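You operate a simulated robot arm through the tools that you are given. There is no shell and no other tool.

You run a simulated robot arm. Do the job below in one go: nothing can be reset, and whatever is moved stays where it is left.

## Task
Coil 5 turns of wire on the black peg.
Fine: the blue peg goes from the coiler cup to the peg stand; reset the counter first, stop as soon as it shows the number; leave the coiled peg in the cup.

Only the result counts: the job must be done as asked and must still hold three seconds after the hand-in. Knocking over, shifting, dropping, spilling or breaking anything else fails it.

## Robot
A 6-joint arm with a fingered hand, fixed in place. Base frame: the origin is on the floor under the middle of its stand, x ahead of it, y to its left, z up. Readings come in mm, rad, newtons and seconds.
With the tool pointing down near the work surface it reaches from about 260 to 700 mm from the base axis. Its first joint turns from -2.897 to 2.897 rad. Payload 4 kg.
The TCP is the grasp point between the finger pads, 26 mm short of the fingertips. In the tool frame z runs along the fingers and y along their closing line. The gripper opens to 148 mm; its body begins 73 mm behind the TCP. The gripper is a hand of 3 fingers: y runs from the thumb to the fingers, the wrist lies at [0, 0, -239] in the tool frame, and closing takes about 1.5 s.
Orientation is that of the tool frame in the base frame, as a unit quaternion [w, x, y, z]. With the fingers straight down and closing along the base's y, the tool's x points along the base's -x, its y along +y and its z along -z.

## Interface
- The arm moves only by the tool arm_command. Its argument "steps" is text: rows parted by semicolons, each of 6 numbers parted by spaces: the shift along the tool's x, y, z in units of 300 mm (1.0 is 300 mm), then the turn, a rotation vector about the tool's x, y, z in units of 60 degrees (1.0 is 60 degrees). In form: tx ty tz ax ay az; .... A call has 1 to 20 rows; each row is the pose to reach, as a shift and turn from the pose commanded when the call began, along the tool's axes at that moment. "jaw" is the gripper command, from -1 (fully open) to 1 (shut), values between in proportion, set as the call begins (left out, the last holds). A call with a number of a shift or a turn outside -1 to 1 is refused whole. Each row takes 0.2 s and may step no farther than 50 mm and 0.15 rad from the row before; otherwise, or with a gripper value out of range, the whole call is refused. A pose out of reach is approached as far as the arm can. The call stops where the force on the tool passes 90 N (or 10 N more than at its start, if that is more) or the arm is blocked; 0.2 s more then pass. The fingers move at their own pace (about 153 mm/s each) and stop on an object; they squeeze with about 32 N. The grip force told is the motor's: it shows also when the fingers shut on nothing. Time passes only in rows, and 0.2 s behind the last, so rows that repeat a pose let the fingers close. It gives the time, the measured TCP pose, the force on the tool (base axes), the opening and the grip force at its end, in the units of the frame above (readings bear some noise), with the torque about the TCP (base axes, N m) and any sound that the robot's microphone picked up.
- Cameras (640 x 400 px; columns grow to the right, rows downward): "scene" is fixed at [48.9, -498.9, 1419.5]; the picture's right is [0.28, -0.96, 0.00], its down [-0.81, -0.24, -0.53] and it looks along [0.51, 0.15, -0.85] (base axes); focal length 290 px, centre (320, 200). "wrist" rides on the gripper at [68, -39, -90] in the tool frame; the picture's right is [0.50, 0.87, 0.00], its down [-0.66, 0.38, -0.65] and it looks along [-0.57, 0.33, 0.76] (tool axes); focal length 222 px, centre (320, 200). There is no depth. A picture from a camera that has moved, and an enlarged one, comes with that camera's place and axes in the base frame and with its lens.
- snapshot(camera): a new picture of that camera. The clock stands still meanwhile.
- move_column(by): moves the trunk up (or, below 0, down) by that many mm; the arm rides with it, the base frame stays. It gives what a move gives, with no picture.
- finger_targets(finger1, finger2, thumb_bend): sets how far each is bent, from 0 (flat) to 1 (curled in); at 0.3 the hand is open as for a grip, at 0.7 the pads meet at the TCP. One left out holds its place. A second passes; each finger stops where it meets its share of the squeeze, and holds until it gets a number again. A gripper value or a shape takes the hand back. It gives what a move gives, with no picture; readings hold the bend of each and the force on the fingers (four entries, about 0 where the hand has none), thumb and palm.
- grasp_type(shape): the hand has 3 fingers and takes this shape, open, in about a second: jaw (thumb against the fingers, like two jaws); tri (thumb and two fingers); tip (a fingertip pinch); poke (one finger out to press); point (the index stretched); flat (the hand flat); cup (the hand cupped); fist (a fist). The gripper value then closes the fingers along that shape, each until it touches; the sizes above hold for jaw. It gives what a move gives, with no picture.
- close_up(camera, box): a new picture of the part [left, top, right, bottom] of that camera's present view, enlarged. The clock stands still meanwhile.
- close_job(): hands the job in; it is judged then, once.

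Nothing tells you positions but the pictures and the camera data. Unless the task says otherwise, let go and move clear before handing in.

The tools are called as a command line: name --argument value ..., lists and objects as JSON in quotes. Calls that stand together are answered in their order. arm_command: Moves the arm, as the interface text tells. Its arguments: {"type":"object","properties":{"steps":{"type":"string"},"jaw":{"type":"number"}},"required":["steps"]} The other tools are called the same way: move_column (by) moves the trunk up or down; grasp_type (shape) gives the hand a shape; finger_targets (finger1, finger2, thumb_bend) moves the fingers one by one; snapshot (camera) takes a picture; close_up (camera, box) takes an enlarged picture of a part of a camera's view; close_job () hands the job in.

At the start:

```text
time_s: 0.0
ee_pos: [281.0, -323.7, 1138.8]
ee_rot: [-0.001, -0.001, 1.0, 0.0]
ft_force: [-0.1, -0.6, -0.3]
moment: [0.0, 0.04, 0.01]
gripper_width: 147.9
grip_force: 0.2
shape: jaw
bend: [0.3, 0.3, 0.3]
finger forces: [0.0, 0.0, 0.1, 0.0, 0.0, 0.0]
trunk travel left (down, up): [-275.0, 42.0]
```

scene: 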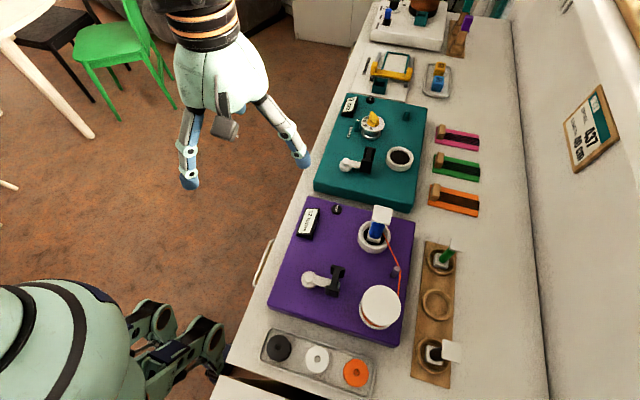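
wrist: 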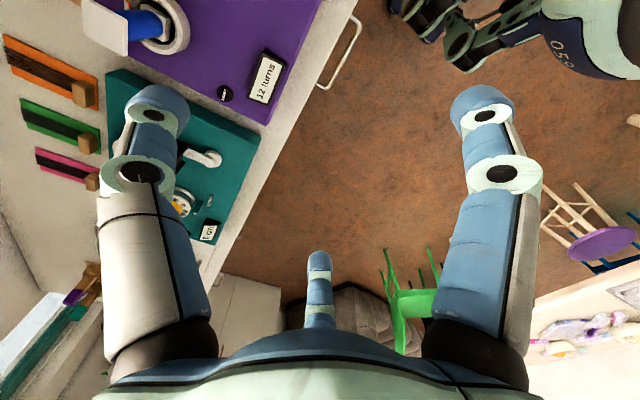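

I see a purple coiler with a counter ("12 turns"), a cup holding the blue peg, a crank, a wire spool, and a wooden stand to its right with pegs. I'll look closer before moving anything.

close_up --camera "scene" --box '[260, 190, 420, 290]'

close_up --camera "scene" --box '[330, 190, 490, 290]'

close_up --camera "scene" --box '[340, 300, 500, 400]'

close_up --camera "scene" --box '[310, 80, 470, 180]'

close_up --camera "scene" --box '[250, 240, 410, 340]'

```text
4.00 times, centred on (340, 240) of scene
camera zoom: at [48.9, -498.9, 1419.5], right [0.28, -0.96, 0.0], down [-0.81, -0.24, -0.53], along [0.51, 0.15, -0.85], focal length 1159 px, centre (240, 40)
```

zoom: 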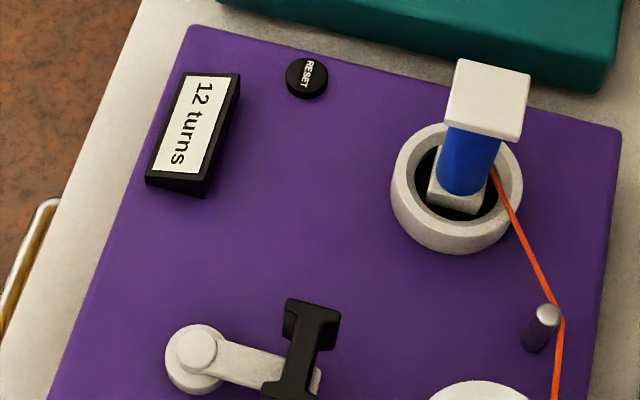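

```text
4.00 times, centred on (410, 240) of scene
camera zoom: at [48.9, -498.9, 1419.5], right [0.28, -0.96, 0.0], down [-0.81, -0.24, -0.53], along [0.51, 0.15, -0.85], focal length 1159 px, centre (-40, 40)
```

zoom: 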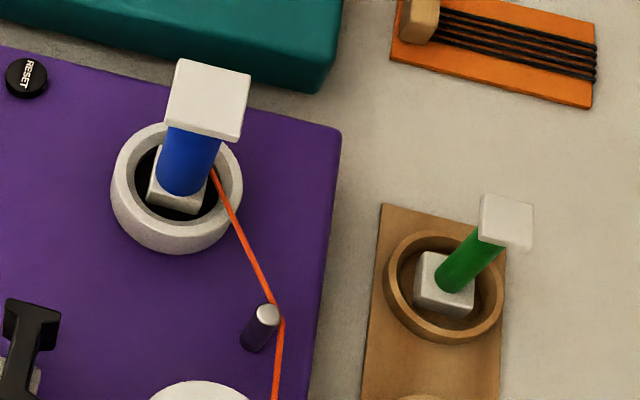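

```text
4.00 times, centred on (420, 350) of scene
camera zoom: at [48.9, -498.9, 1419.5], right [0.28, -0.96, 0.0], down [-0.81, -0.24, -0.53], along [0.51, 0.15, -0.85], focal length 1159 px, centre (-80, -400)
```

zoom: 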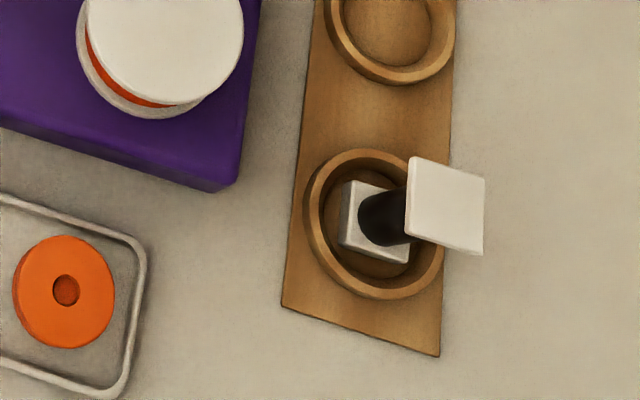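

```text
4.00 times, centred on (390, 130) of scene
camera zoom: at [48.9, -498.9, 1419.5], right [0.28, -0.96, 0.0], down [-0.81, -0.24, -0.53], along [0.51, 0.15, -0.85], focal length 1159 px, centre (40, 480)
```

zoom: 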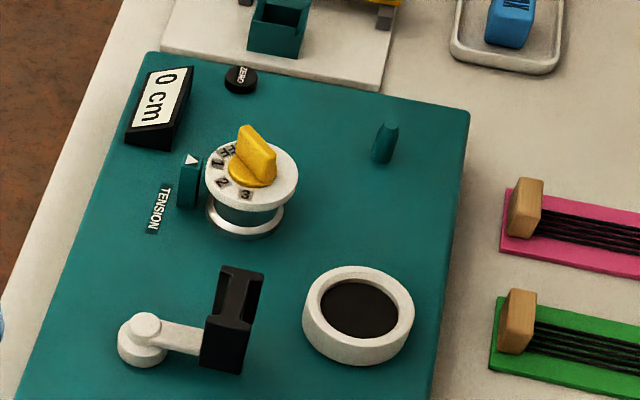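

```text
4.00 times, centred on (330, 290) of scene
camera zoom: at [48.9, -498.9, 1419.5], right [0.28, -0.96, 0.0], down [-0.81, -0.24, -0.53], along [0.51, 0.15, -0.85], focal length 1159 px, centre (280, -160)
```

zoom: 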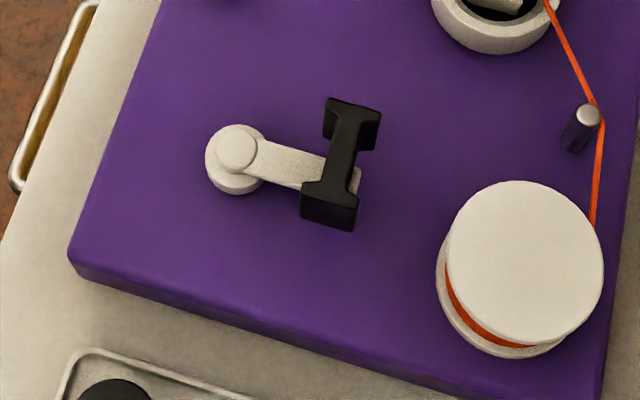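

I place the RESET button by triangulation near (377, -442, 852). The stand lies around y ≈ -685, close to the reach limit. I'll turn the wrist camera toward the coiler and stand to measure more exactly.

arm_command --steps "0 0 0 0 0 0.125; 0 0 0 0 0 0.25; 0 0 0 0 0 0.375; 0 0 0 0 0 0.5; 0 0 0 0 0 0.625; 0 0 0 0 0 0.75; 0 0 0 0 0 0.875; 0 0 0 0 0 1.0"

snapshot --camera "wrist"

```text
time_s: 1.8
ee_pos: [281.0, -324.1, 1137.8]
ee_rot: [0.0, 0.501, 0.865, 0.0]
ft_force: [0.0, -0.5, -0.1]
moment: [0.01, 0.0, 0.0]
gripper_width: 147.9
grip_force: 0.0
shape: jaw
bend: [0.3, 0.3, 0.3]
finger forces: [0.1, 0.0, 0.1, 0.0, 0.0, 0.0]
trunk travel left (down, up): [-275.0, 42.0]
```

```text
taken
camera wrist: at [213.1, -284.4, 1227.8], right [0.5, 0.86, 0.0], down [0.65, -0.38, 0.65], along [0.57, -0.33, -0.76], focal length 222 px, centre (320, 200)
```

wrist: 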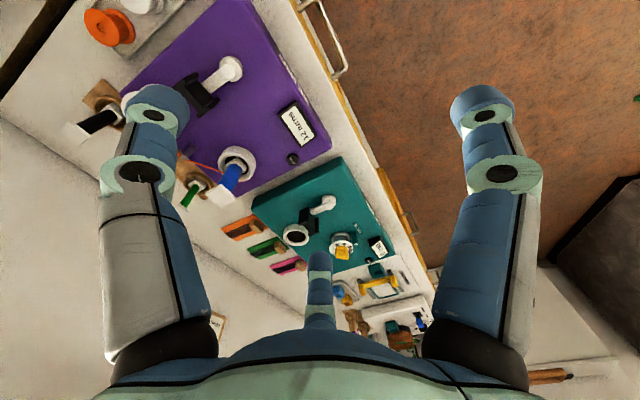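

The coiler, crank, cup and pegs are visible in the upper left. I'll turn another 60° so the camera faces the stand, and move a little closer.

arm_command --steps "-0.02 -0.012 0.025 0 0 0.125; -0.04 -0.025 0.05 0 0 0.25; -0.06 -0.037 0.075 0 0 0.375; -0.085 -0.05 0.1 0 0 0.5; -0.11 -0.062 0.125 0 0 0.625; -0.13 -0.075 0.15 0 0 0.75; -0.15 -0.087 0.175 0 0 0.875; -0.173 -0.1 0.2 0 0 1.0"

snapshot --camera "wrist"

snapshot --camera "scene"

```text
time_s: 3.6
ee_pos: [282.0, -383.9, 1078.6]
ee_rot: [0.0, 0.867, 0.499, 0.0]
ft_force: [-0.2, 0.8, 0.5]
moment: [0.02, -0.02, -0.03]
gripper_width: 147.9
grip_force: 0.0
shape: jaw
bend: [0.3, 0.3, 0.3]
finger forces: [0.1, 0.0, 0.0, 0.0, 0.1, 0.1]
trunk travel left (down, up): [-275.0, 42.0]
```

```text
taken
camera wrist: at [281.4, -305.3, 1168.4], right [1.0, 0.0, 0.0], down [0.0, -0.76, 0.65], along [0.0, -0.65, -0.76], focal length 222 px, centre (320, 200)
```

wrist: 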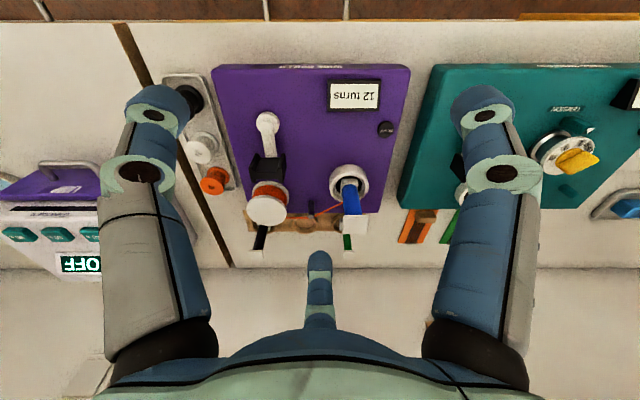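

```text
taken
```

scene: 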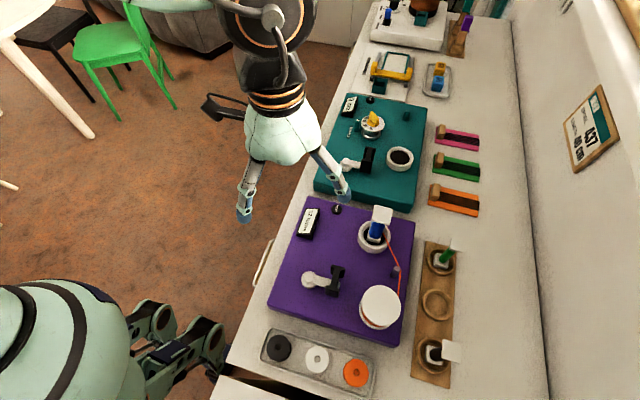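

Now the coiler, spool, cup and stand are all in view. I'll enlarge for measurement.

close_up --camera "wrist" --box '[210, 160, 370, 260]'

close_up --camera "wrist" --box '[200, 60, 360, 160]'

close_up --camera "wrist" --box '[290, 60, 450, 160]'

```text
4.00 times, centred on (290, 210) of wrist
camera zoom: at [281.4, -305.3, 1168.4], right [1.0, 0.0, 0.0], down [0.0, -0.76, 0.65], along [0.0, -0.65, -0.76], focal length 888 px, centre (440, 160)
```

zoom: 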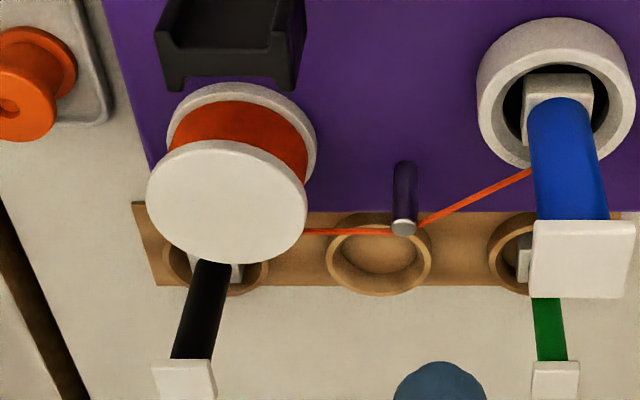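

```text
4.00 times, centred on (280, 110) of wrist
camera zoom: at [281.4, -305.3, 1168.4], right [1.0, 0.0, 0.0], down [0.0, -0.76, 0.65], along [0.0, -0.65, -0.76], focal length 888 px, centre (480, 560)
```

zoom: 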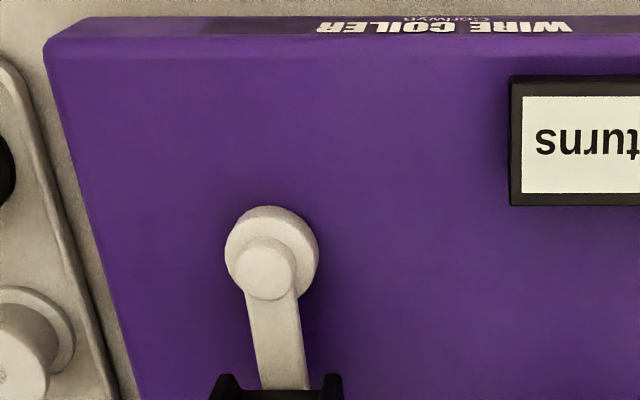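

```text
4.00 times, centred on (370, 110) of wrist
camera zoom: at [281.4, -305.3, 1168.4], right [1.0, 0.0, 0.0], down [0.0, -0.76, 0.65], along [0.0, -0.65, -0.76], focal length 888 px, centre (120, 560)
```

zoom: 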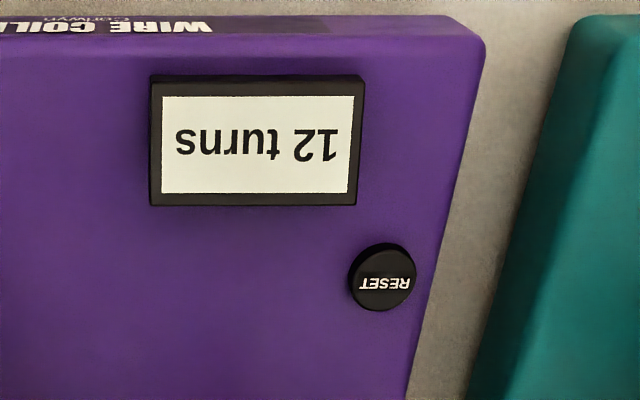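

close_up --camera "wrist" --box '[235, 135, 299, 175]'

close_up --camera "scene" --box '[295, 255, 359, 295]'

close_up --camera "scene" --box '[340, 135, 404, 175]'

```text
10.00 times, centred on (267, 155) of wrist
camera zoom: at [281.4, -305.3, 1168.4], right [1.0, 0.0, 0.0], down [0.0, -0.76, 0.65], along [0.0, -0.65, -0.76], focal length 2221 px, centre (850, 650)
```

zoom: 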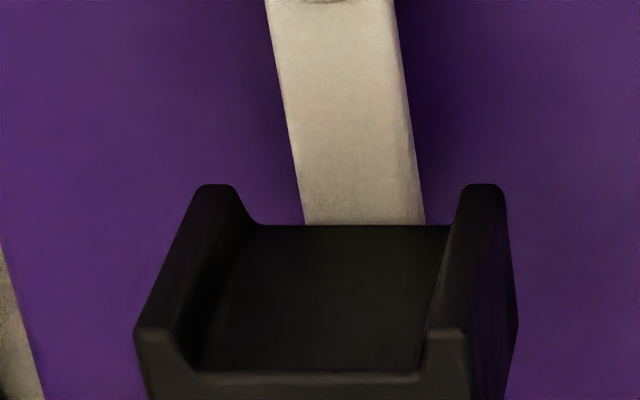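

```text
10.00 times, centred on (327, 275) of scene
camera zoom: at [48.9, -498.9, 1419.5], right [0.28, -0.96, 0.0], down [-0.81, -0.24, -0.53], along [0.51, 0.15, -0.85], focal length 2899 px, centre (250, -550)
```

zoom: 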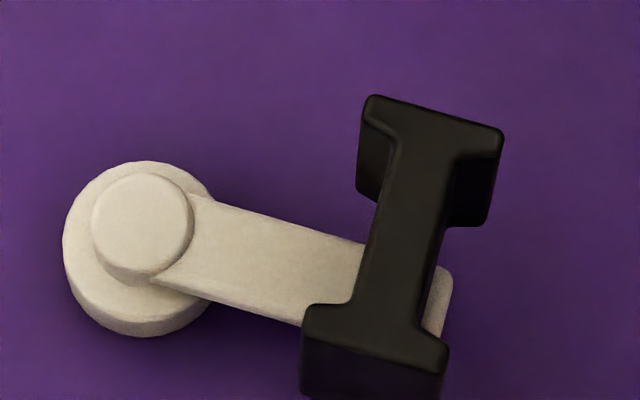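

```text
10.00 times, centred on (372, 155) of scene
camera zoom: at [48.9, -498.9, 1419.5], right [0.28, -0.96, 0.0], down [-0.81, -0.24, -0.53], along [0.51, 0.15, -0.85], focal length 2899 px, centre (-200, 650)
```

zoom: 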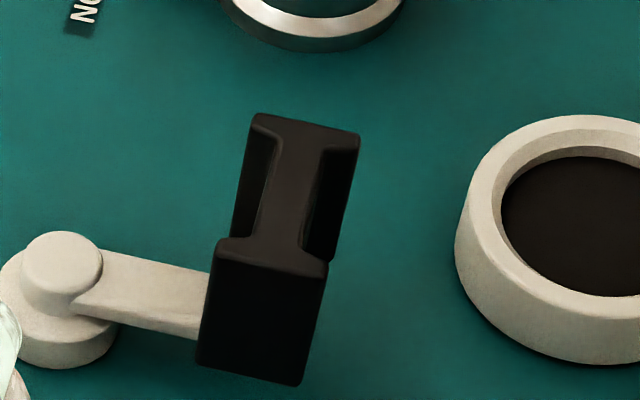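

The handle is an I-shaped upright grip on the crank, with recesses facing the pivot and away. I'll take more enlargements to locate the pegs, the stand and the crank.

close_up --camera "wrist" --box '[235, 205, 315, 255]'

close_up --camera "wrist" --box '[320, 150, 400, 200]'

close_up --camera "scene" --box '[400, 270, 480, 320]'

close_up --camera "scene" --box '[400, 325, 480, 375]'

close_up --camera "scene" --box '[340, 200, 420, 250]'

```text
8.00 times, centred on (275, 230) of wrist
camera zoom: at [281.4, -305.3, 1168.4], right [1.0, 0.0, 0.0], down [0.0, -0.76, 0.65], along [0.0, -0.65, -0.76], focal length 1777 px, centre (680, -40)
```

zoom: 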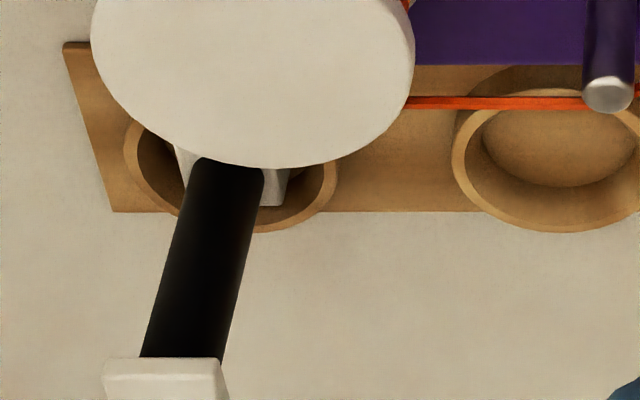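

```text
8.00 times, centred on (360, 175) of wrist
camera zoom: at [281.4, -305.3, 1168.4], right [1.0, 0.0, 0.0], down [0.0, -0.76, 0.65], along [0.0, -0.65, -0.76], focal length 1777 px, centre (0, 400)
```

zoom: 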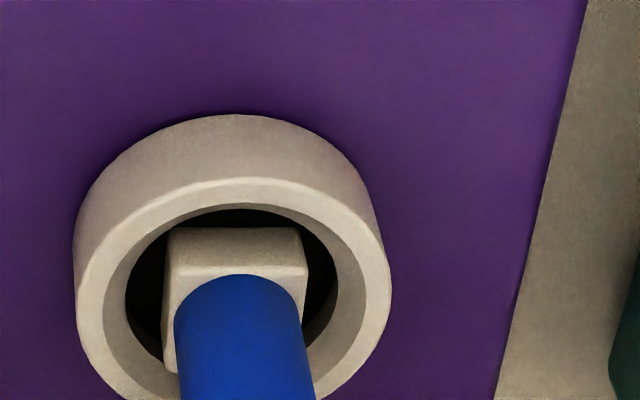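

```text
8.00 times, centred on (440, 295) of scene
camera zoom: at [48.9, -498.9, 1419.5], right [0.28, -0.96, 0.0], down [-0.81, -0.24, -0.53], along [0.51, 0.15, -0.85], focal length 2319 px, centre (-640, -560)
```

zoom: 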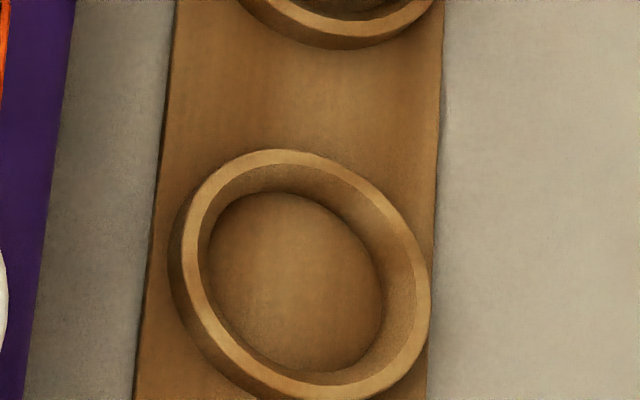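

```text
8.00 times, centred on (440, 350) of scene
camera zoom: at [48.9, -498.9, 1419.5], right [0.28, -0.96, 0.0], down [-0.81, -0.24, -0.53], along [0.51, 0.15, -0.85], focal length 2319 px, centre (-640, -1000)
```

zoom: 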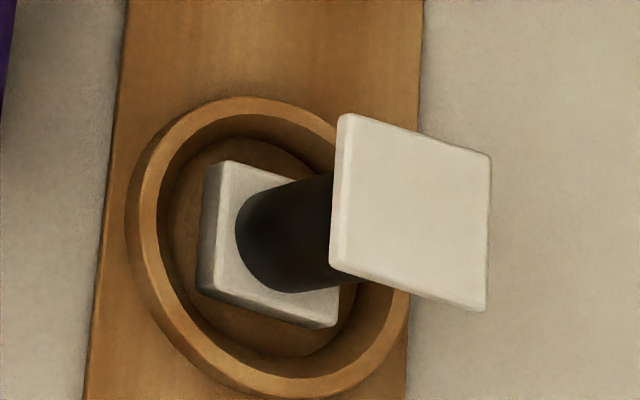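

```text
8.00 times, centred on (380, 225) of scene
camera zoom: at [48.9, -498.9, 1419.5], right [0.28, -0.96, 0.0], down [-0.81, -0.24, -0.53], along [0.51, 0.15, -0.85], focal length 2319 px, centre (-160, 0)
```

zoom: 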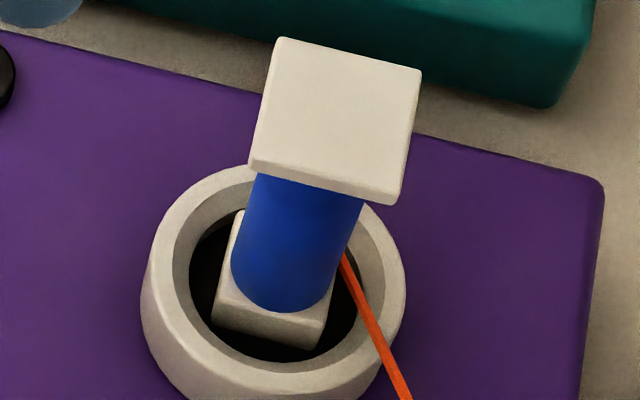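

close_up --camera "wrist" --box '[230, 230, 294, 270]'

close_up --camera "wrist" --box '[325, 180, 389, 220]'

close_up --camera "wrist" --box '[272, 205, 336, 245]'

close_up --camera "wrist" --box '[220, 105, 300, 155]'

```text
10.00 times, centred on (262, 250) of wrist
camera zoom: at [281.4, -305.3, 1168.4], right [1.0, 0.0, 0.0], down [0.0, -0.76, 0.65], along [0.0, -0.65, -0.76], focal length 2221 px, centre (900, -300)
```

zoom: 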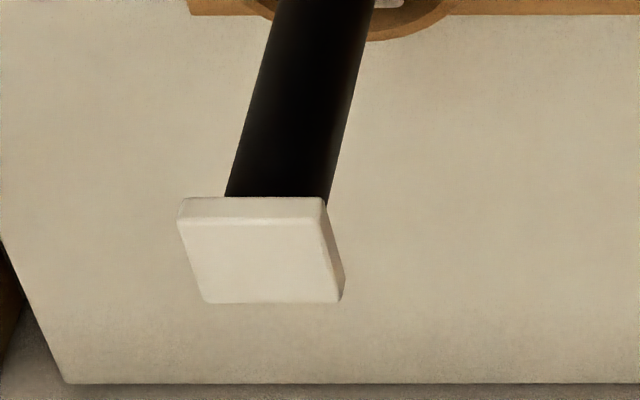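

```text
10.00 times, centred on (357, 200) of wrist
camera zoom: at [281.4, -305.3, 1168.4], right [1.0, 0.0, 0.0], down [0.0, -0.76, 0.65], along [0.0, -0.65, -0.76], focal length 2221 px, centre (-50, 200)
```

zoom: 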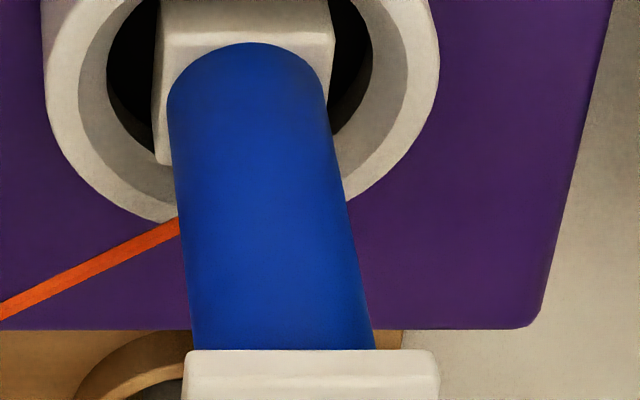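

```text
10.00 times, centred on (304, 225) of wrist
camera zoom: at [281.4, -305.3, 1168.4], right [1.0, 0.0, 0.0], down [0.0, -0.76, 0.65], along [0.0, -0.65, -0.76], focal length 2221 px, centre (480, -50)
```

zoom: 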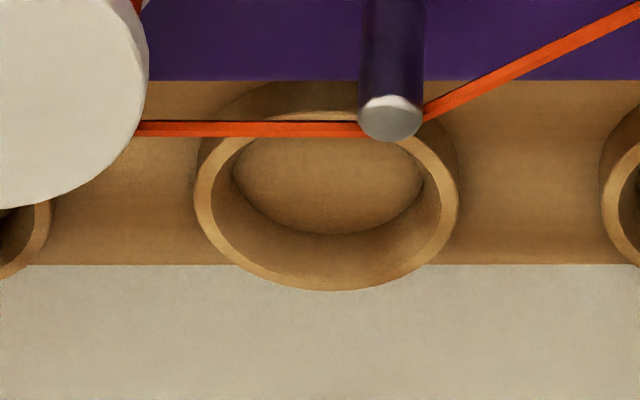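

```text
8.00 times, centred on (260, 130) of wrist
camera zoom: at [281.4, -305.3, 1168.4], right [1.0, 0.0, 0.0], down [0.0, -0.76, 0.65], along [0.0, -0.65, -0.76], focal length 1777 px, centre (800, 760)
```

zoom: 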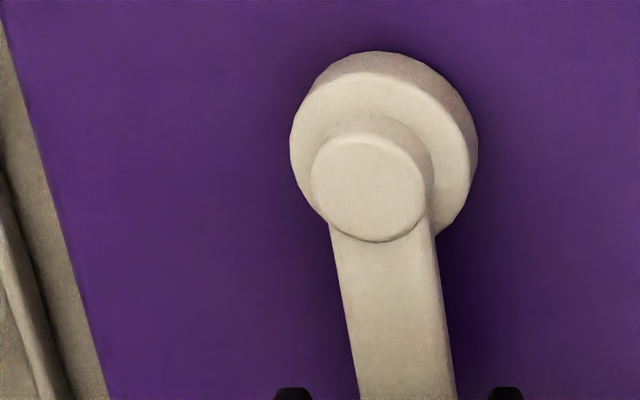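

The black peg stands near (148, -691) with its cap top at about z = 894. The blue peg is at (331, -535), cap top about 953, and the empty middle slot is near (244.5, -693). I'll now close the hand in free air to see how the fingers meet.

arm_command --steps "0 0 0 0 0 0; 0 0 0 0 0 0; 0 0 0 0 0 0; 0 0 0 0 0 0; 0 0 0 0 0 0; 0 0 0 0 0 0" --jaw 0.55

snapshot --camera "wrist"

snapshot --camera "scene"

```text
time_s: 5.0
ee_pos: [281.3, -383.4, 1077.8]
ee_rot: [0.0, 0.867, 0.499, 0.001]
ft_force: [0.9, -0.4, -0.6]
moment: [0.03, -0.01, 0.0]
gripper_width: 33.9
grip_force: 0.1
shape: jaw
bend: [0.76, 0.76, 0.7]
finger forces: [0.0, 0.0, 0.1, 0.0, 0.1, 0.0]
trunk travel left (down, up): [-275.0, 42.0]
```

```text
taken
camera wrist: at [281.3, -304.9, 1168.4], right [1.0, 0.0, 0.0], down [0.0, -0.76, 0.65], along [0.0, -0.65, -0.76], focal length 222 px, centre (320, 200)
```

wrist: 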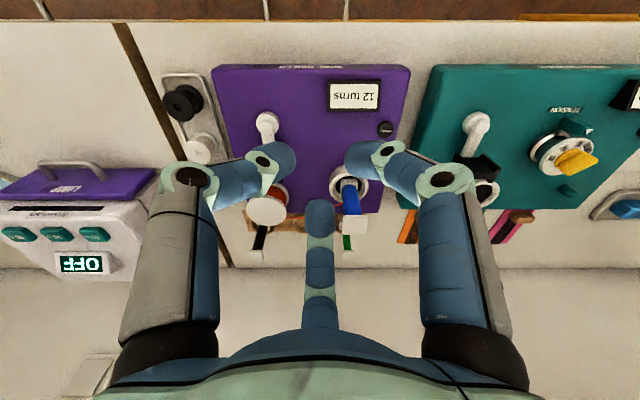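

```text
taken
```

scene: 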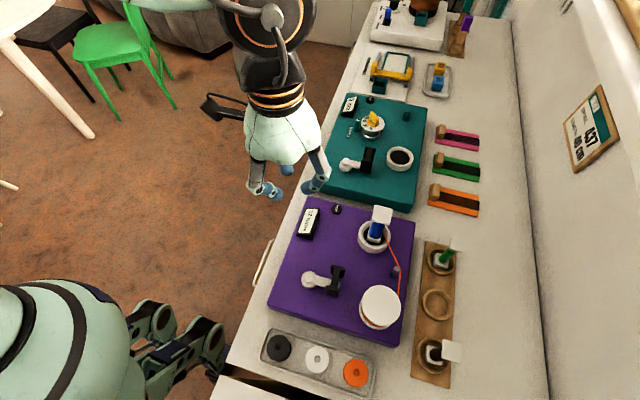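

close_up --camera "wrist" --box '[220, 100, 420, 225]'

close_up --camera "scene" --box '[230, 130, 350, 205]'

```text
3.20 times, centred on (320, 162) of wrist
camera zoom: at [281.3, -304.9, 1168.4], right [1.0, 0.0, 0.0], down [0.0, -0.76, 0.65], along [0.0, -0.65, -0.76], focal length 711 px, centre (320, 320)
```

zoom: 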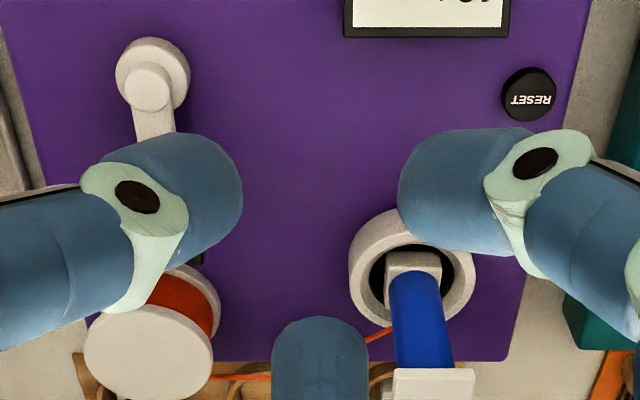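

```text
5.33 times, centred on (290, 168) of scene
camera zoom: at [48.9, -498.9, 1419.5], right [0.28, -0.96, 0.0], down [-0.81, -0.24, -0.53], along [0.51, 0.15, -0.85], focal length 1546 px, centre (480, 373)
```

zoom: 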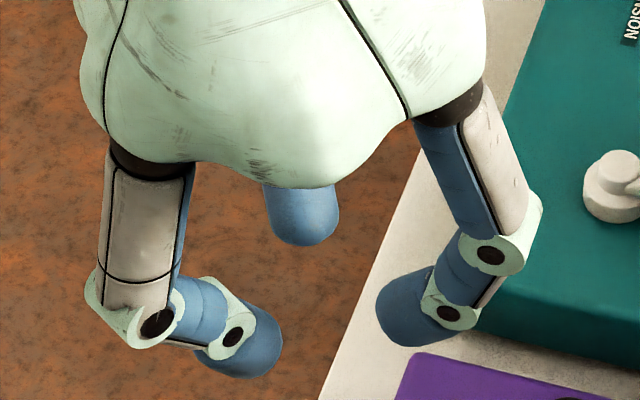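

arm_command --steps "0 0 0 0 0 0; 0 0 0 0 0 0; 0 0 0 0 0 0; 0 0 0 0 0 0" --jaw 0.8

close_up --camera "wrist" --box '[220, 100, 420, 225]'

close_up --camera "scene" --box '[230, 130, 350, 205]'

grasp_type --shape "tri"

snapshot --camera "wrist"

```text
time_s: 6.0
ee_pos: [282.9, -384.0, 1077.5]
ee_rot: [0.0, 0.866, 0.5, 0.0]
ft_force: [0.4, -0.8, 0.8]
moment: [0.03, -0.04, -0.04]
gripper_width: 15.3
grip_force: 0.0
shape: jaw
bend: [0.73, 0.73, 0.7]
finger forces: [0.0, 0.1, 0.0, 0.0, 0.0, 0.1]
trunk travel left (down, up): [-275.0, 42.0]
```

```text
3.20 times, centred on (320, 162) of wrist
camera zoom: at [281.3, -305.0, 1168.4], right [1.0, 0.0, 0.0], down [0.0, -0.76, 0.65], along [0.0, -0.65, -0.76], focal length 711 px, centre (320, 320)
```

zoom: 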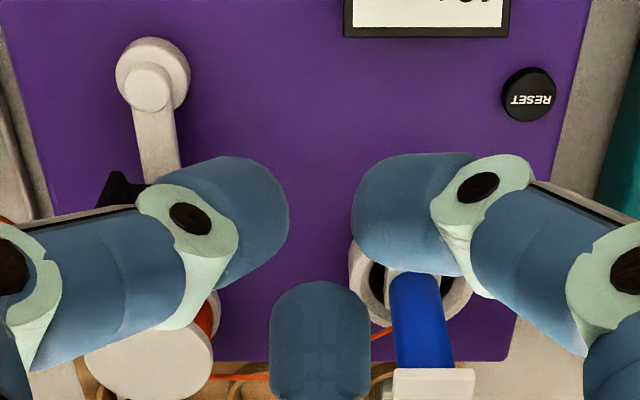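

```text
5.33 times, centred on (290, 168) of scene
camera zoom: at [48.9, -498.9, 1419.5], right [0.28, -0.96, 0.0], down [-0.81, -0.24, -0.53], along [0.51, 0.15, -0.85], focal length 1546 px, centre (480, 373)
```

zoom: 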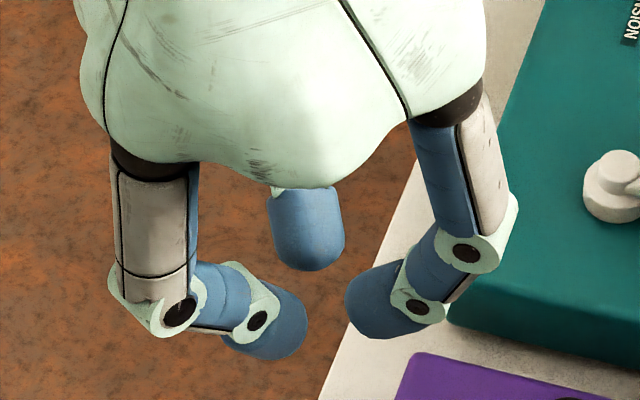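

```text
time_s: 6.9
ee_pos: [281.8, -383.2, 1078.7]
ee_rot: [-0.001, 0.866, 0.501, 0.0]
ft_force: [-1.1, -1.0, 1.4]
moment: [0.0, -0.01, -0.03]
gripper_width: 147.8
grip_force: 0.0
shape: tri
bend: [0.3, 0.3, 0.3]
finger forces: [0.0, 0.1, 0.0, 0.0, 0.0, 0.1]
trunk travel left (down, up): [-275.0, 42.0]
```

```text
taken
camera wrist: at [281.3, -304.9, 1168.4], right [1.0, 0.0, 0.0], down [0.0, -0.76, 0.65], along [0.0, -0.65, -0.76], focal length 222 px, centre (320, 200)
```

wrist: 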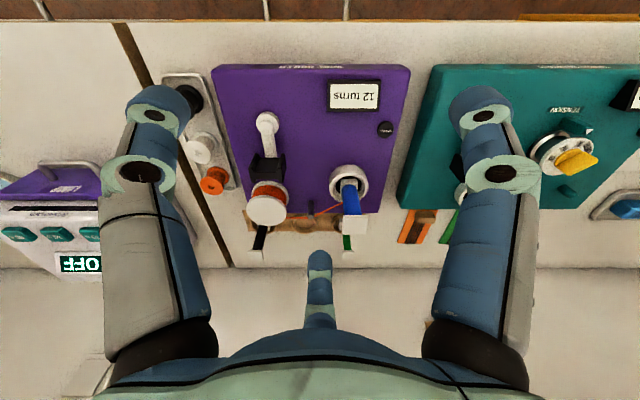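

The hand's three fingers meet like a three-point chuck, 120° apart, which suits the round pegs. I'll return to the jaw shape and hover partly open above the blue peg at about (331, -535).

grasp_type --shape "jaw"

arm_command --steps "-0.059 0.0655 0.021 0 0 0; -0.118 0.131 0.042 0 0 0; -0.177 0.1965 0.0635 0 0 0; -0.236 0.262 0.085 0 0 0; -0.295 0.3275 0.106 0 0 0; -0.354 0.393 0.127 0 0 0; -0.354 0.393 0.127 0 0 0" --jaw -0.3

snapshot --camera "wrist"

snapshot --camera "scene"

```text
time_s: 7.8
ee_pos: [281.1, -383.2, 1078.4]
ee_rot: [0.0, 0.866, 0.501, 0.0]
ft_force: [0.2, -0.4, -0.3]
moment: [0.01, 0.01, -0.01]
gripper_width: 148.2
grip_force: 0.2
shape: jaw
bend: [0.3, 0.3, 0.3]
finger forces: [0.0, 0.1, 0.0, 0.0, 0.1, 0.1]
trunk travel left (down, up): [-275.0, 42.0]
```

```text
time_s: 9.4
ee_pos: [329.9, -535.8, 1040.1]
ee_rot: [0.0, 0.866, 0.501, -0.001]
ft_force: [0.0, 0.3, -0.8]
moment: [-0.06, 0.0, 0.0]
gripper_width: 96.6
grip_force: 0.0
shape: jaw
bend: [0.3, 0.3, 0.7]
finger forces: [0.0, 0.0, 0.0, 0.0, 0.0, 0.1]
trunk travel left (down, up): [-275.0, 42.0]
```

```text
taken
camera wrist: at [329.5, -456.4, 1129.1], right [1.0, 0.0, 0.0], down [0.0, -0.76, 0.65], along [0.0, -0.65, -0.76], focal length 222 px, centre (320, 200)
```

wrist: 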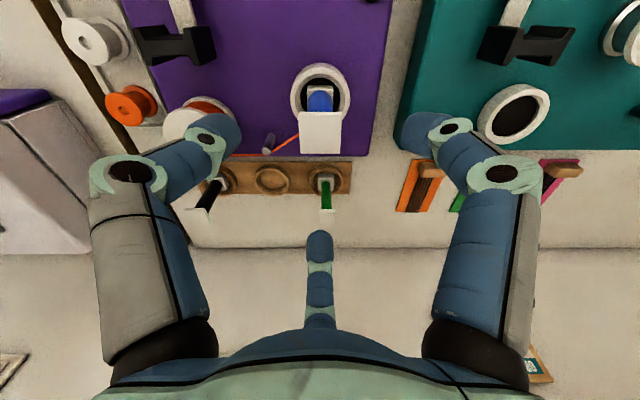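

```text
taken
```

scene: 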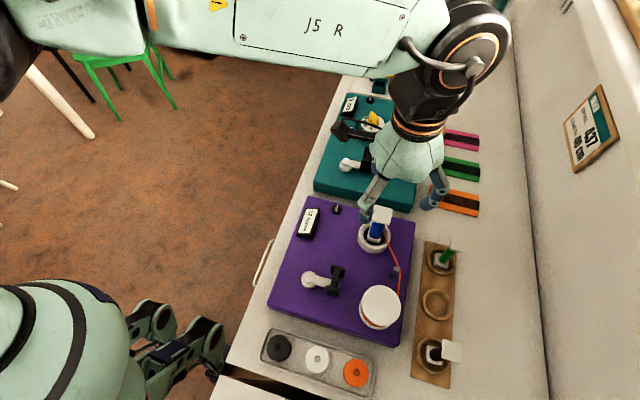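

close_up --camera "wrist" --box '[272, 60, 368, 160]'

close_up --camera "wrist" --box '[160, 120, 360, 245]'

close_up --camera "scene" --box '[340, 130, 480, 260]'

```text
4.00 times, centred on (320, 110) of wrist
camera zoom: at [329.5, -456.4, 1129.1], right [1.0, 0.0, 0.0], down [0.0, -0.76, 0.65], along [0.0, -0.65, -0.76], focal length 888 px, centre (320, 560)
```

zoom: 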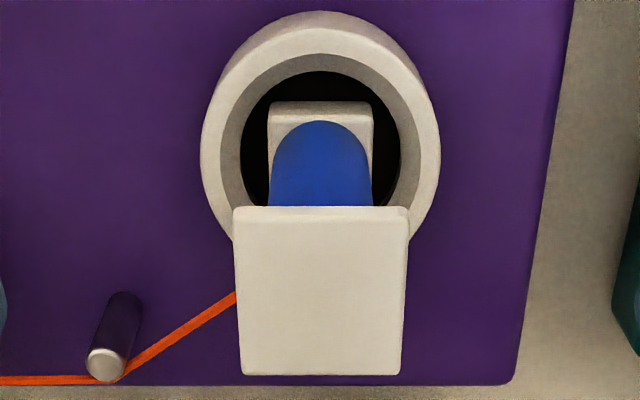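

```text
3.20 times, centred on (260, 182) of wrist
camera zoom: at [329.5, -456.4, 1129.1], right [1.0, 0.0, 0.0], down [0.0, -0.76, 0.65], along [0.0, -0.65, -0.76], focal length 711 px, centre (512, 256)
```

zoom: 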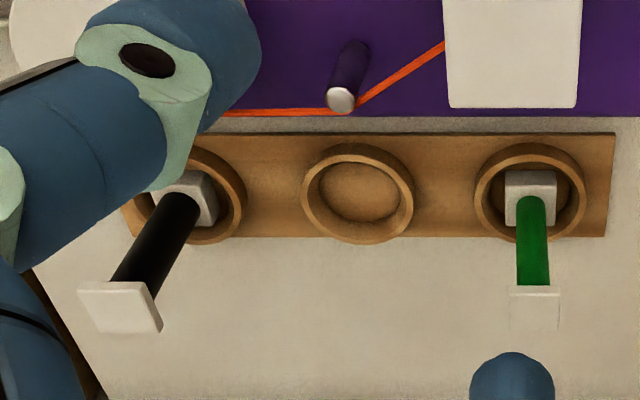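

```text
3.08 times, centred on (410, 195) of scene
camera zoom: at [48.9, -498.9, 1419.5], right [0.28, -0.96, 0.0], down [-0.81, -0.24, -0.53], along [0.51, 0.15, -0.85], focal length 892 px, centre (43, 215)
```

zoom: 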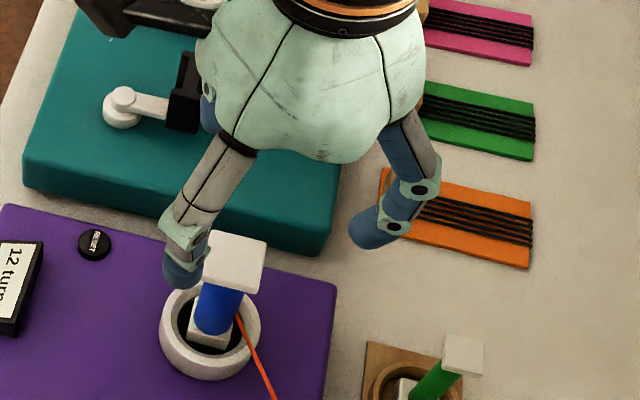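

The blue peg is well centred under the hand at about (329.7, -535). I'll descend so the pads are level with the cylinder just below the cap, without closing yet.

arm_command --steps "0 0 0.08 0 0 0; 0 0 0.16 0 0 0; 0 0 0.24 0 0 0; 0 0 0.31 0 0 0; 0 0 0.36 0 0 0; 0 0 0.393 0 0 0; 0 0 0.393 0 0 0"

snapshot --camera "wrist"

close_up --camera "scene" --box '[320, 150, 440, 270]'

```text
time_s: 11.0
ee_pos: [330.7, -534.8, 921.2]
ee_rot: [0.0, 0.866, 0.499, 0.0]
ft_force: [-0.2, -0.5, -0.7]
moment: [0.01, 0.01, -0.04]
gripper_width: 96.5
grip_force: 0.0
shape: jaw
bend: [0.3, 0.3, 0.7]
finger forces: [0.1, 0.0, 0.0, 0.1, 0.1, 0.0]
trunk travel left (down, up): [-275.0, 42.0]
```

```text
taken
camera wrist: at [330.1, -456.2, 1011.2], right [1.0, 0.0, 0.0], down [0.0, -0.76, 0.65], along [0.0, -0.65, -0.76], focal length 222 px, centre (320, 200)
```

wrist: 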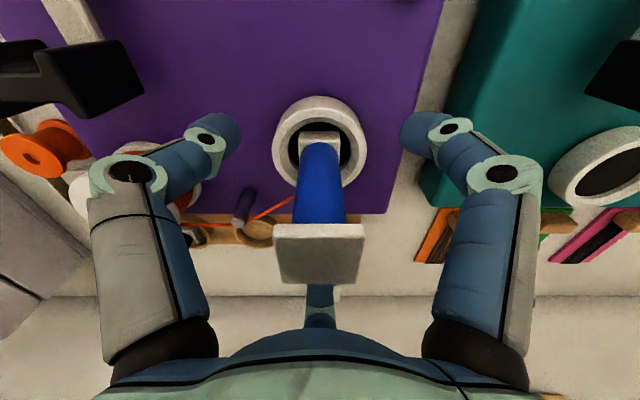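

```text
3.33 times, centred on (380, 210) of scene
camera zoom: at [48.9, -498.9, 1419.5], right [0.28, -0.96, 0.0], down [-0.81, -0.24, -0.53], along [0.51, 0.15, -0.85], focal length 966 px, centre (120, 167)
```

zoom: 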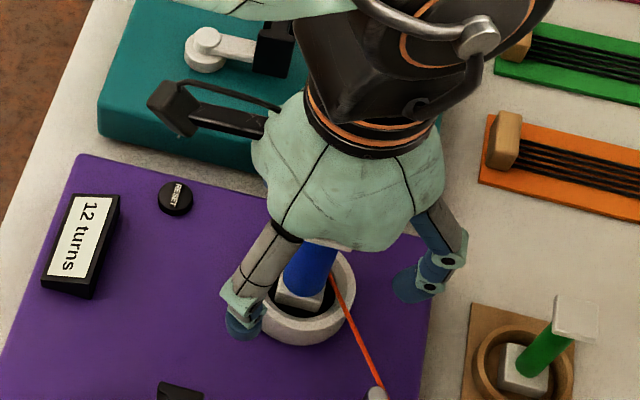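

The fingers stand round the cylinder, below the cap. Closing now.

arm_command --steps "0 0 0 0 0 0; 0 0 0 0 0 0; 0 0 0 0 0 0; 0 0 0 0 0 0; 0 0 0 0 0 0; 0 0 0 0 0 0; 0 0 0 0 0 0; 0 0 0 0 0 0" --jaw 1

snapshot --camera "wrist"

close_up --camera "scene" --box '[320, 150, 440, 270]'

```text
time_s: 12.8
ee_pos: [329.7, -535.3, 921.2]
ee_rot: [0.0, 0.866, 0.5, 0.0]
ft_force: [0.1, -0.1, 1.0]
moment: [0.02, 0.0, 0.0]
gripper_width: 20.9
grip_force: 31.9
shape: jaw
bend: [0.74, 0.74, 0.7]
finger forces: [27.7, 27.7, 0.1, 0.0, 29.3, 0.1]
trunk travel left (down, up): [-275.0, 42.0]
```

```text
taken
camera wrist: at [330.1, -456.3, 1011.3], right [1.0, 0.0, 0.0], down [0.0, -0.76, 0.65], along [0.0, -0.65, -0.76], focal length 222 px, centre (320, 200)
```

wrist: 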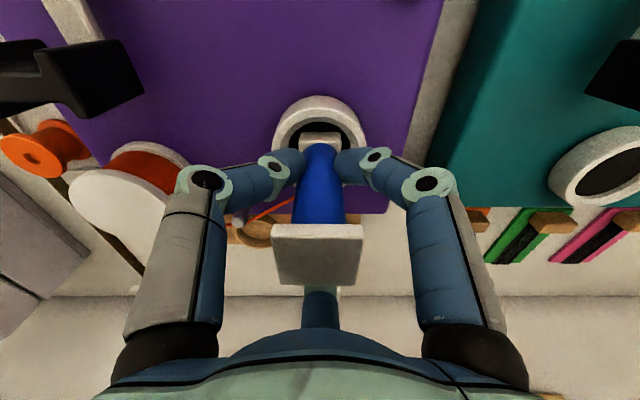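

```text
3.33 times, centred on (380, 210) of scene
camera zoom: at [48.9, -498.9, 1419.5], right [0.28, -0.96, 0.0], down [-0.81, -0.24, -0.53], along [0.51, 0.15, -0.85], focal length 966 px, centre (120, 167)
```

zoom: 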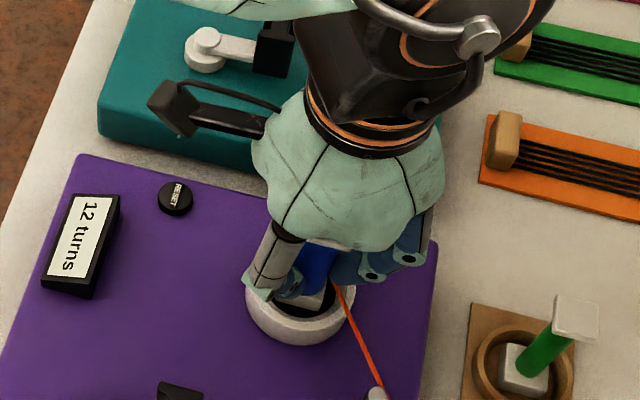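

The grip is firm on all three fingers (width 20.9 mm). Lifting straight up.

arm_command --steps "0 0 -0.02 0 0 0; 0 0 -0.06 0 0 0; 0 0 -0.1 0 0 0; 0 0 -0.15 0 0 0; 0 0 -0.2 0 0 0; 0 0 -0.25 0 0 0; 0 0 -0.3 0 0 0; 0 0 -0.333 0 0 0; 0 0 -0.333 0 0 0"

snapshot --camera "wrist"

snapshot --camera "scene"

```text
time_s: 14.8
ee_pos: [330.7, -534.8, 1023.5]
ee_rot: [0.0, 0.866, 0.501, 0.0]
ft_force: [0.4, 0.0, 1.2]
moment: [0.0, 0.02, 0.0]
gripper_width: 20.9
grip_force: 32.0
shape: jaw
bend: [0.74, 0.74, 0.7]
finger forces: [27.7, 27.4, 0.0, 0.1, 29.3, 0.1]
trunk travel left (down, up): [-275.0, 42.0]
```

```text
taken
camera wrist: at [329.9, -456.5, 1112.3], right [1.0, 0.0, 0.0], down [0.0, -0.76, 0.65], along [0.0, -0.65, -0.76], focal length 222 px, centre (320, 200)
```

wrist: 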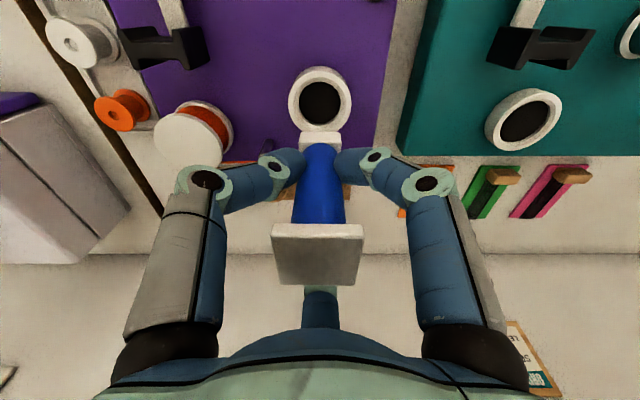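

```text
taken
```

scene: 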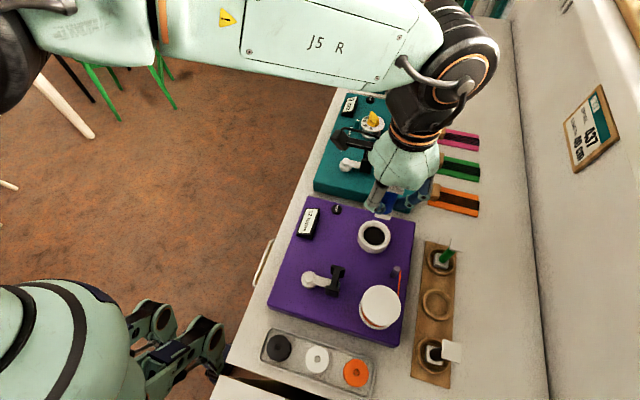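

The blue peg is up with its base clear. Next I carry it over the free middle slot near (244.5, -693), at the edge of reach, keeping it high.

arm_command --steps "-0.075 0.002 0.005 0 0 0; -0.15 0.004 0.01 0 0 0; -0.225 0.006 0.015 0 0 0; -0.3 0.008 0.02 0 0 0; -0.375 0.011 0.027 0 0 0; -0.45 0.013 0.032 0 0 0; -0.525 0.015 0.038 0 0 0; -0.599 0.017 0.043 0 0 0; -0.599 0.017 0.043 0 0 0"

snapshot --camera "wrist"

snapshot --camera "scene"

```text
time_s: 16.8
ee_pos: [234.3, -666.2, 1003.9]
ee_rot: [0.0, 0.866, 0.5, 0.0]
ft_force: [0.9, -0.3, -0.5]
moment: [-0.01, 0.01, 0.01]
gripper_width: 20.7
grip_force: 32.1
shape: jaw
bend: [0.74, 0.74, 0.7]
finger forces: [27.8, 27.6, 0.1, 0.0, 29.2, 0.1]
out of reach, approached as far as the arm can: row 6, 7, 8, 9
trunk travel left (down, up): [-275.0, 42.0]
```

```text
taken
camera wrist: at [233.3, -586.9, 1094.2], right [1.0, 0.0, 0.0], down [0.0, -0.76, 0.65], along [0.0, -0.65, -0.76], focal length 222 px, centre (320, 200)
```

wrist: 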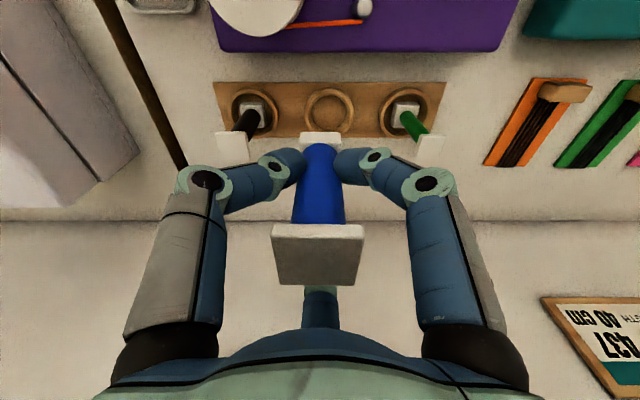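

```text
taken
```

scene: 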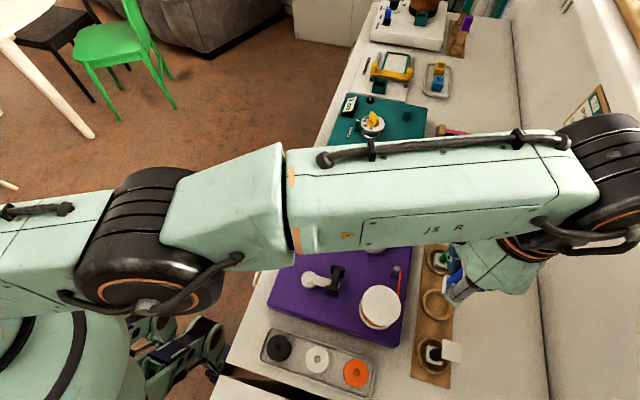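

The arm stops radially at about 706 mm with the tool vertical; the slot is at 735 mm. I'll test whether a different height relative to the shoulder gives more reach, starting with raising the hand.

arm_command --steps "0 0 -0.05 0 0 0; 0 0 -0.1 0 0 0; 0 0 -0.15 0 0 0; 0 0 -0.2 0 0 0; 0 0 -0.2 0 0 0"

```text
time_s: 18.0
ee_pos: [228.1, -654.2, 1061.8]
ee_rot: [0.0, 0.866, 0.5, 0.0]
ft_force: [-0.2, 0.6, -0.3]
moment: [-0.01, 0.02, -0.04]
gripper_width: 20.7
grip_force: 31.8
shape: jaw
bend: [0.74, 0.74, 0.7]
finger forces: [27.7, 27.5, 0.1, 0.2, 29.2, 0.1]
out of reach, approached as far as the arm can: row 2, 3, 4, 5
trunk travel left (down, up): [-275.0, 42.0]
```

Higher means less reach, so the shoulder sits near z ≈ 1110 and reach is best low down, about 718 mm. I'll step inward to a reachable pose so I know exactly where the command stands.

arm_command --steps "0.065 -0.076 0 0 0 0; 0.13 -0.152 0 0 0 0; 0.13 -0.152 0 0 0 0"

```text
time_s: 18.8
ee_pos: [205.5, -599.0, 1061.0]
ee_rot: [0.0, 0.866, 0.501, -0.001]
ft_force: [0.5, -0.2, -1.3]
moment: [-0.03, 0.0, 0.01]
gripper_width: 20.9
grip_force: 32.2
shape: jaw
bend: [0.74, 0.74, 0.7]
finger forces: [27.9, 27.9, 0.0, 0.0, 28.9, 0.0]
trunk travel left (down, up): [-275.0, 42.0]
```

The command restarts from the achieved pose, now (205.5, -599, 1061). A 5° outward tilt low down should reach the slot. I'll tilt first and move to (228, -645, 1050).

arm_command --steps "-0.032 0.047 0.012 -0.021 -0.018 0; -0.064 0.095 0.024 -0.042 -0.036 0; -0.0953 0.1417 0.0367 -0.0633 -0.0542 0; -0.0953 0.1417 0.0367 -0.0633 -0.0542 0"

snapshot --camera "wrist"

```text
time_s: 19.8
ee_pos: [228.8, -646.1, 1049.4]
ee_rot: [0.043, 0.865, 0.5, -0.007]
ft_force: [0.3, 0.0, -0.3]
moment: [0.02, -0.02, 0.0]
gripper_width: 21.1
grip_force: 32.4
shape: jaw
bend: [0.74, 0.74, 0.7]
finger forces: [28.0, 28.0, 0.0, 0.0, 29.0, 0.0]
trunk travel left (down, up): [-275.0, 42.0]
```

```text
taken
camera wrist: at [226.8, -558.8, 1133.0], right [1.0, 0.0, 0.03], down [-0.02, -0.7, 0.71], along [0.02, -0.71, -0.7], focal length 222 px, centre (320, 200)
```

wrist: 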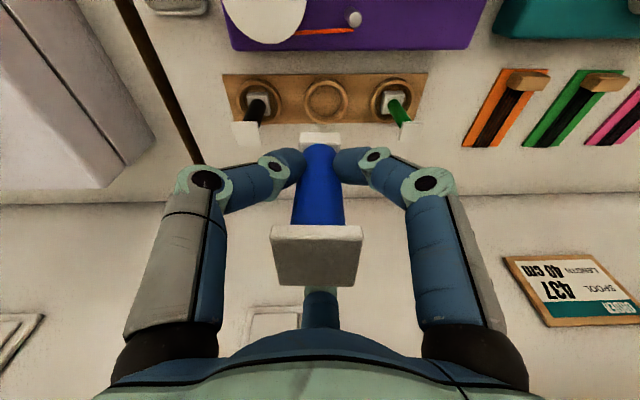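

close_up --camera "wrist" --box '[272, 65, 368, 125]'

close_up --camera "wrist" --box '[215, 70, 311, 160]'

```text
6.67 times, centred on (320, 95) of wrist
camera zoom: at [226.8, -558.8, 1133.0], right [1.0, 0.0, 0.03], down [-0.02, -0.7, 0.71], along [0.02, -0.71, -0.7], focal length 1481 px, centre (320, 900)
```

zoom: 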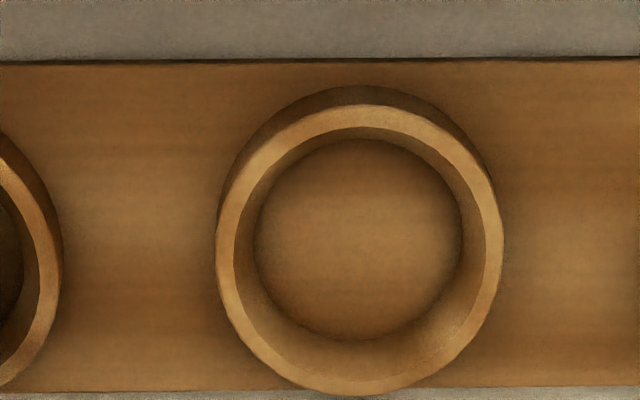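

```text
4.44 times, centred on (263, 115) of wrist
camera zoom: at [226.8, -558.8, 1133.0], right [1.0, 0.0, 0.03], down [-0.02, -0.7, 0.71], along [0.02, -0.71, -0.7], focal length 987 px, centre (573, 578)
```

zoom: 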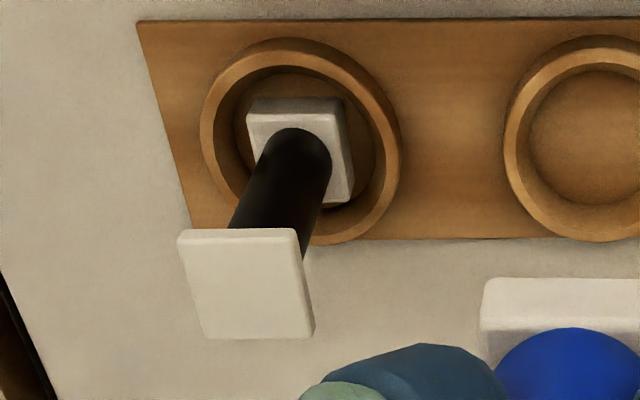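

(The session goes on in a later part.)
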